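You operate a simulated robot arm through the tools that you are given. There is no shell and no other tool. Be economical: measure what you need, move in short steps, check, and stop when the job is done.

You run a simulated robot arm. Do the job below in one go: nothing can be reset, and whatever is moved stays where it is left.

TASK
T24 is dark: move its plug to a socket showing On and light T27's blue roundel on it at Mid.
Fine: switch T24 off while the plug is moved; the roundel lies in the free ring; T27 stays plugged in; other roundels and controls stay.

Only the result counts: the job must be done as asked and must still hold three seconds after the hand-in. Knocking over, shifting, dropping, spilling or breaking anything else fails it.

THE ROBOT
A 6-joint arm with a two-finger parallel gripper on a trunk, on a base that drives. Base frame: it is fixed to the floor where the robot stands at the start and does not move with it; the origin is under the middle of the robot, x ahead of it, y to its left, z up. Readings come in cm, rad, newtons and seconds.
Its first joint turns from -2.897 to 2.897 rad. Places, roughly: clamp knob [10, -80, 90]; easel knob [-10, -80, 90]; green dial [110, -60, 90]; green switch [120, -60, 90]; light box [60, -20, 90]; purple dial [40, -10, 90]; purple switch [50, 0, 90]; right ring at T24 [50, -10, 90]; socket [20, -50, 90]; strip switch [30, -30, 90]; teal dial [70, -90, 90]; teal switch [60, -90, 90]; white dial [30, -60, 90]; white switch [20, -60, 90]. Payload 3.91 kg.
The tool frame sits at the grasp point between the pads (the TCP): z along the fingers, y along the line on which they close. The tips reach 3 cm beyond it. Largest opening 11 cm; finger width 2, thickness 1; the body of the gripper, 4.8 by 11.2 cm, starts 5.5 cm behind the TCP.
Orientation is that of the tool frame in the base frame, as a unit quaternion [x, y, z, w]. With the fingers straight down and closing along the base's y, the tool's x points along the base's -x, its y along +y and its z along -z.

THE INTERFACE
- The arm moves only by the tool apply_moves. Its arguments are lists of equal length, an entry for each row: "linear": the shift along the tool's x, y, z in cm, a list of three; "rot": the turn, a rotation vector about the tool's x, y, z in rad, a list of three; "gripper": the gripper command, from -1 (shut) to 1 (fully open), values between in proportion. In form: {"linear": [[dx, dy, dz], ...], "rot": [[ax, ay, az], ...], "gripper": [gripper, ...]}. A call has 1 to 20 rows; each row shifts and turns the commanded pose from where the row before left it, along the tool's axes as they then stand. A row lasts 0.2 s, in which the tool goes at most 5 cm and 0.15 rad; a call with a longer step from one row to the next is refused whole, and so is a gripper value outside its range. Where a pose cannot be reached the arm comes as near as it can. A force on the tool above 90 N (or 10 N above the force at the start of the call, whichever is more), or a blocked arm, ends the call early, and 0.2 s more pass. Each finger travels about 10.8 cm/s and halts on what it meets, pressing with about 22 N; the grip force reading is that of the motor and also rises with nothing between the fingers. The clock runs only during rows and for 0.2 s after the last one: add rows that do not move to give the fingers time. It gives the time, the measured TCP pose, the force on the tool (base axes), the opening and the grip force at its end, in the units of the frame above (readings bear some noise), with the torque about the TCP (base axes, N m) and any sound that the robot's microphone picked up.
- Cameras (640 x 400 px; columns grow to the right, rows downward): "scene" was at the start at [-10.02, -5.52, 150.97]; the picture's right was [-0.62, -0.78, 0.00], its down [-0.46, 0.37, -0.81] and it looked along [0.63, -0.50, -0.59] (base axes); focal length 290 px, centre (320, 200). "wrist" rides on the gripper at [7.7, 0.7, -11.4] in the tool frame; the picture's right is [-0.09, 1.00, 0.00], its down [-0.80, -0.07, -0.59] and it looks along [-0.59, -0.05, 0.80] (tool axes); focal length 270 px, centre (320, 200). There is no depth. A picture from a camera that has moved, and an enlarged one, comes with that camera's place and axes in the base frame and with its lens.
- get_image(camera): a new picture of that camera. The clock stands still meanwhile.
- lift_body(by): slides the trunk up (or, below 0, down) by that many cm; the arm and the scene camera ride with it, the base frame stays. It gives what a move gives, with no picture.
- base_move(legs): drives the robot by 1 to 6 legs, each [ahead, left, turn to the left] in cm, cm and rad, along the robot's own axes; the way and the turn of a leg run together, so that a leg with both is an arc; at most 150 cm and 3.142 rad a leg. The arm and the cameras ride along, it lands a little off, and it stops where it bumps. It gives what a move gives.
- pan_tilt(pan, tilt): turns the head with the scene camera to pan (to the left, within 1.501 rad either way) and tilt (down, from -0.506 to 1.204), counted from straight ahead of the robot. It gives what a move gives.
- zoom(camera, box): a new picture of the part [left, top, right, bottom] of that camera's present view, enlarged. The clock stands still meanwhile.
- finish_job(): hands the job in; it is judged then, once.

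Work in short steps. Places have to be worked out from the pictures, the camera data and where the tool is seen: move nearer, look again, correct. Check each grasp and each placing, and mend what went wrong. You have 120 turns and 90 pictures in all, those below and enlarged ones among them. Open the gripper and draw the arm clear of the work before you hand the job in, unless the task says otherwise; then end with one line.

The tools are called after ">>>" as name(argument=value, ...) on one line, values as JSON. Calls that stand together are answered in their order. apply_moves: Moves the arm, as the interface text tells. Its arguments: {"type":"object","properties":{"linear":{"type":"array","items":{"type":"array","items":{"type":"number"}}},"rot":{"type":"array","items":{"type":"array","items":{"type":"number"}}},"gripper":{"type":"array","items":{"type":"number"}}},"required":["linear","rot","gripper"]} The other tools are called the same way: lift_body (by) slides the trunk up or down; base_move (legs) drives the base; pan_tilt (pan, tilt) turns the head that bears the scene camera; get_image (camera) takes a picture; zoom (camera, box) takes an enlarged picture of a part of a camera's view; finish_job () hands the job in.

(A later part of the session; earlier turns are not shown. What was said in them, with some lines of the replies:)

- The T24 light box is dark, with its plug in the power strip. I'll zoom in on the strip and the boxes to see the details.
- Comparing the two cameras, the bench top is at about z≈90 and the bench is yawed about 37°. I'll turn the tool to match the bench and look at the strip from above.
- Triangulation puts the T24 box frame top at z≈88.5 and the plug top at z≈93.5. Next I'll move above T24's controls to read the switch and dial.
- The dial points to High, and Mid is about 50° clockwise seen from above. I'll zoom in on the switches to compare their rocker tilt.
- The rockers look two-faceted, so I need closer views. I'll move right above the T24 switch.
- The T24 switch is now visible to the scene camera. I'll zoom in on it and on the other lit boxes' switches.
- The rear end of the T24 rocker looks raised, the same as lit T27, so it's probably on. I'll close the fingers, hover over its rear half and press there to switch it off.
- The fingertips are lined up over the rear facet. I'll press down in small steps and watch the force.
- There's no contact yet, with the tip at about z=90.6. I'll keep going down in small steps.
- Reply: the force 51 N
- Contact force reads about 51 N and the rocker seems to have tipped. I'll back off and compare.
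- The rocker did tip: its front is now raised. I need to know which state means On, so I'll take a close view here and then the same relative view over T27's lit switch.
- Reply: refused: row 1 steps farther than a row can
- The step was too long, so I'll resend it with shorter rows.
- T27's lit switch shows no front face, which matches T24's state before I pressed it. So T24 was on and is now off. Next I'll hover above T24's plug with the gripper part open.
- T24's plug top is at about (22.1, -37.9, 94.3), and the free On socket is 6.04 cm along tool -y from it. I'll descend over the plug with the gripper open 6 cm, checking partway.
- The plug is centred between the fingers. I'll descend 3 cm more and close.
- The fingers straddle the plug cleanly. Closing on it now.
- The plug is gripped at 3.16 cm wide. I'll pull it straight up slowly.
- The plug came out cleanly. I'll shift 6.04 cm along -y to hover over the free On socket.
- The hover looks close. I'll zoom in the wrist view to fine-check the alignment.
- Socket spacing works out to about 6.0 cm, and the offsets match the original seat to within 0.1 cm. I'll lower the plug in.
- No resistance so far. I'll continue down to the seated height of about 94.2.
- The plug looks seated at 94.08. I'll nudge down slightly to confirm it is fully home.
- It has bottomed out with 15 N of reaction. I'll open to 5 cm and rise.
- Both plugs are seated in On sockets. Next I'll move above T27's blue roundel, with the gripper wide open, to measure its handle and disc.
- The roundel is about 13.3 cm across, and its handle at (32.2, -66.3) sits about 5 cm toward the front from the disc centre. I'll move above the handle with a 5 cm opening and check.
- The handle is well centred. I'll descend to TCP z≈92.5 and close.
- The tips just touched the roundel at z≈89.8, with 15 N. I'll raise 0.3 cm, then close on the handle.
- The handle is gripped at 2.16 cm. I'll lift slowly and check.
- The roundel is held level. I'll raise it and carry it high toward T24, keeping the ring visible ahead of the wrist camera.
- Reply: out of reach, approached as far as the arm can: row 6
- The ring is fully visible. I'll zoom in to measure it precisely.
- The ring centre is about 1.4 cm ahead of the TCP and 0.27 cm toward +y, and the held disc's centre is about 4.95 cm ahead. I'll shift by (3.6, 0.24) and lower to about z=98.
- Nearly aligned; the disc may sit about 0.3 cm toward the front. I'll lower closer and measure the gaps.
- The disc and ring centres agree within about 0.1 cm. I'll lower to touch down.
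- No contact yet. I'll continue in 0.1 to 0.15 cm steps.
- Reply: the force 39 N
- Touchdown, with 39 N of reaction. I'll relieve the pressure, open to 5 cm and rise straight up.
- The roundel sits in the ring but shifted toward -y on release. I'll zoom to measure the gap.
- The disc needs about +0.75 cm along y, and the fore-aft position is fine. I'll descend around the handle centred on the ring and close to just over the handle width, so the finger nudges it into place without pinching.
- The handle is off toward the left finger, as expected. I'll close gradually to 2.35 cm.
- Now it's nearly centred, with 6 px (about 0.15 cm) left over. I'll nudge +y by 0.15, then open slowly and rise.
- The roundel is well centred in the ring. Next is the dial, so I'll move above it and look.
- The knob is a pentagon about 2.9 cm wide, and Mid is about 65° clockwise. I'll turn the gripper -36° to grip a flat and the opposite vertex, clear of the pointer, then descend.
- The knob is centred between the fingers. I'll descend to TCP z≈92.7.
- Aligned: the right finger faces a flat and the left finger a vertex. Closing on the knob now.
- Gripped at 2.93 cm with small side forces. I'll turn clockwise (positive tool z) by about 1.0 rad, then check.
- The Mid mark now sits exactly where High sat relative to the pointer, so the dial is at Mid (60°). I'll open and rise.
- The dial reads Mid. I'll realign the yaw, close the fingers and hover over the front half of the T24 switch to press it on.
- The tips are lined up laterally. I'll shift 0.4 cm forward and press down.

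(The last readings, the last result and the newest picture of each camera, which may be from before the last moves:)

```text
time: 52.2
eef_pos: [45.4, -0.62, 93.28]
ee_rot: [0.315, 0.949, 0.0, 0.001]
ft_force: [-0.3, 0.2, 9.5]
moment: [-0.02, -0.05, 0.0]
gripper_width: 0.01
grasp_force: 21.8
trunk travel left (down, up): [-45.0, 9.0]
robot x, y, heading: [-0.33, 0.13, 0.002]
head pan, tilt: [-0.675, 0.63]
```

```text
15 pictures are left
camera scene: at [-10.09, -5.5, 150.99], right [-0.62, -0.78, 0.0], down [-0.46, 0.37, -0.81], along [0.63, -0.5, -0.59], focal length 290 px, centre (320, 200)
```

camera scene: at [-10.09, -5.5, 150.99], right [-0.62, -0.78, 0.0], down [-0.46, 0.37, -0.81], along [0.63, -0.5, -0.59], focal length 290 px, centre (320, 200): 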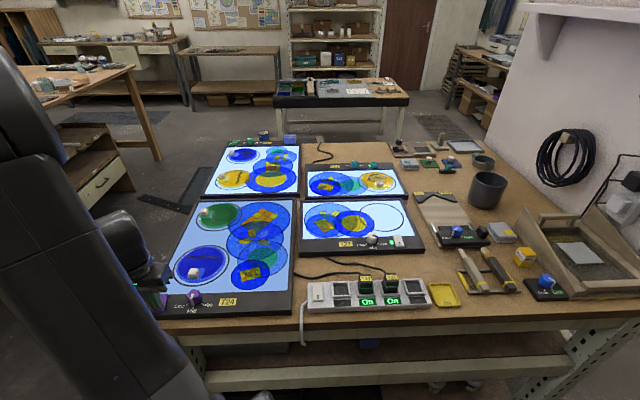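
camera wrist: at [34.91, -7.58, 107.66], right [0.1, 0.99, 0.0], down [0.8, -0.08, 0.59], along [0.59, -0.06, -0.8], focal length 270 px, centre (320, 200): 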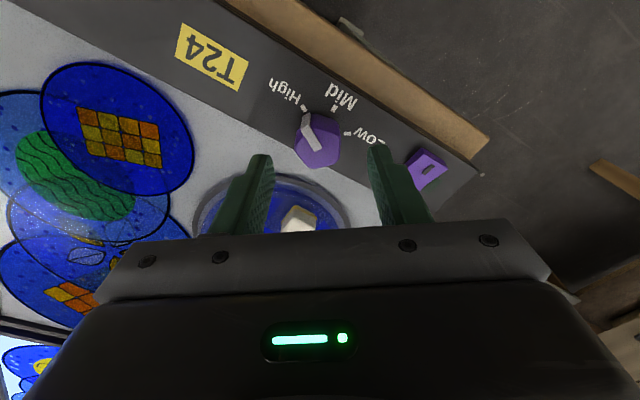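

T24 lights up. I'll rise and check that it stays on.

>>> apply_moves(linear=[[0, 0, 0.1], [0, 0, -2], [0, 0, -4], [0, 0, -4], [0, 0, -4], [0, 0, 0]], rot=[[0, 0, 0], [0, 0, 0], [0, 0, 0], [0, 0, 0], [0, 0, 0], [0, 0, 0]], gripper=[-1, -1, -1, -1, 1, 1])

>>> zoom(camera="wrist", box=[160, 0, 480, 200])

>>> zoom(camera="scene", box=[140, 140, 460, 340])

```text
time: 53.6
eef_pos: [45.11, -0.88, 107.08]
ee_rot: [0.316, 0.949, -0.001, 0.0]
ft_force: [0.9, -0.1, 0.5]
moment: [0.06, -0.01, 0.02]
gripper_width: 11.02
grasp_force: 0.0
trunk travel left (down, up): [-45.0, 9.0]
robot x, y, heading: [0.15, 0.02, -0.003]
head pan, tilt: [-0.675, 0.63]
```

```text
2.00 times, centred on (320, 100) of wrist
camera zoom: at [39.38, 4.3, 118.66], right [0.67, 0.74, 0.0], down [0.6, -0.54, 0.59], along [0.44, -0.4, -0.8], focal length 541 px, centre (320, 400)
```

zoom: 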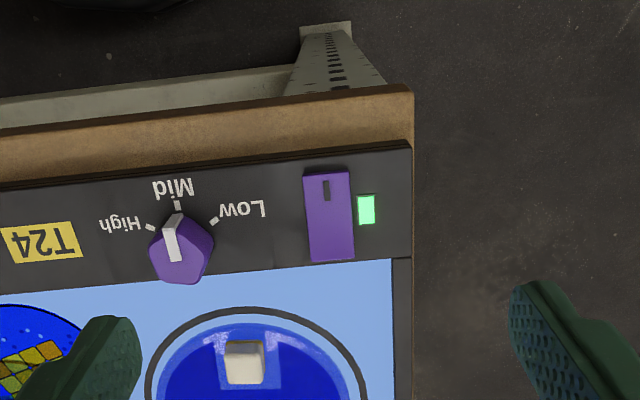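

```text
2.00 times, centred on (300, 240) of scene
camera zoom: at [-10.03, -5.51, 150.97], right [-0.62, -0.78, 0.0], down [-0.46, 0.37, -0.81], along [0.63, -0.5, -0.59], focal length 579 px, centre (360, 120)
```

zoom: 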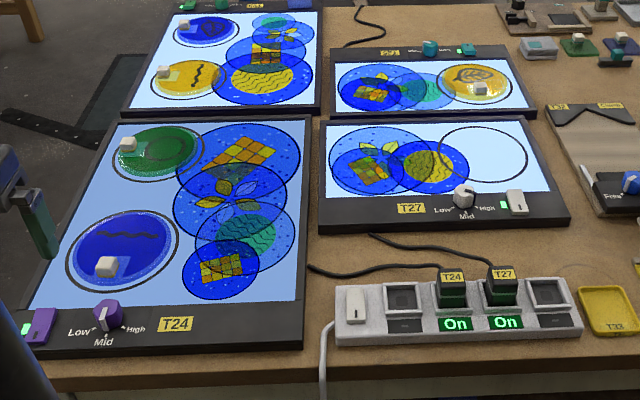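

T24 is lit at Mid with its indicator green, the roundel lies inside the ring, and both plugs are in On sockets. I'll draw the arm higher and hand in.

>>> apply_moves(linear=[[0, 0, -4], [0, 0, -4], [0, 0, 0]], rot=[[0, 0, 0], [0, 0, 0], [0, 0, 0]], gripper=[1, 1, 1])

>>> finish_job()

```text
time: 54.4
eef_pos: [45.32, -0.59, 114.92]
ee_rot: [0.316, 0.949, 0.0, 0.0]
ft_force: [-0.6, 0.0, 0.4]
moment: [0.0, -0.01, 0.04]
gripper_width: 11.03
grasp_force: 0.1
trunk travel left (down, up): [-45.0, 9.0]
robot x, y, heading: [-0.02, -0.34, -0.001]
head pan, tilt: [-0.675, 0.63]
```

```text
The job is handed in.
```

T24 was off while I moved its plug to the free On socket; it is now back on, lit at Mid, with T27's blue roundel in its free ring and T27 still plugged in.
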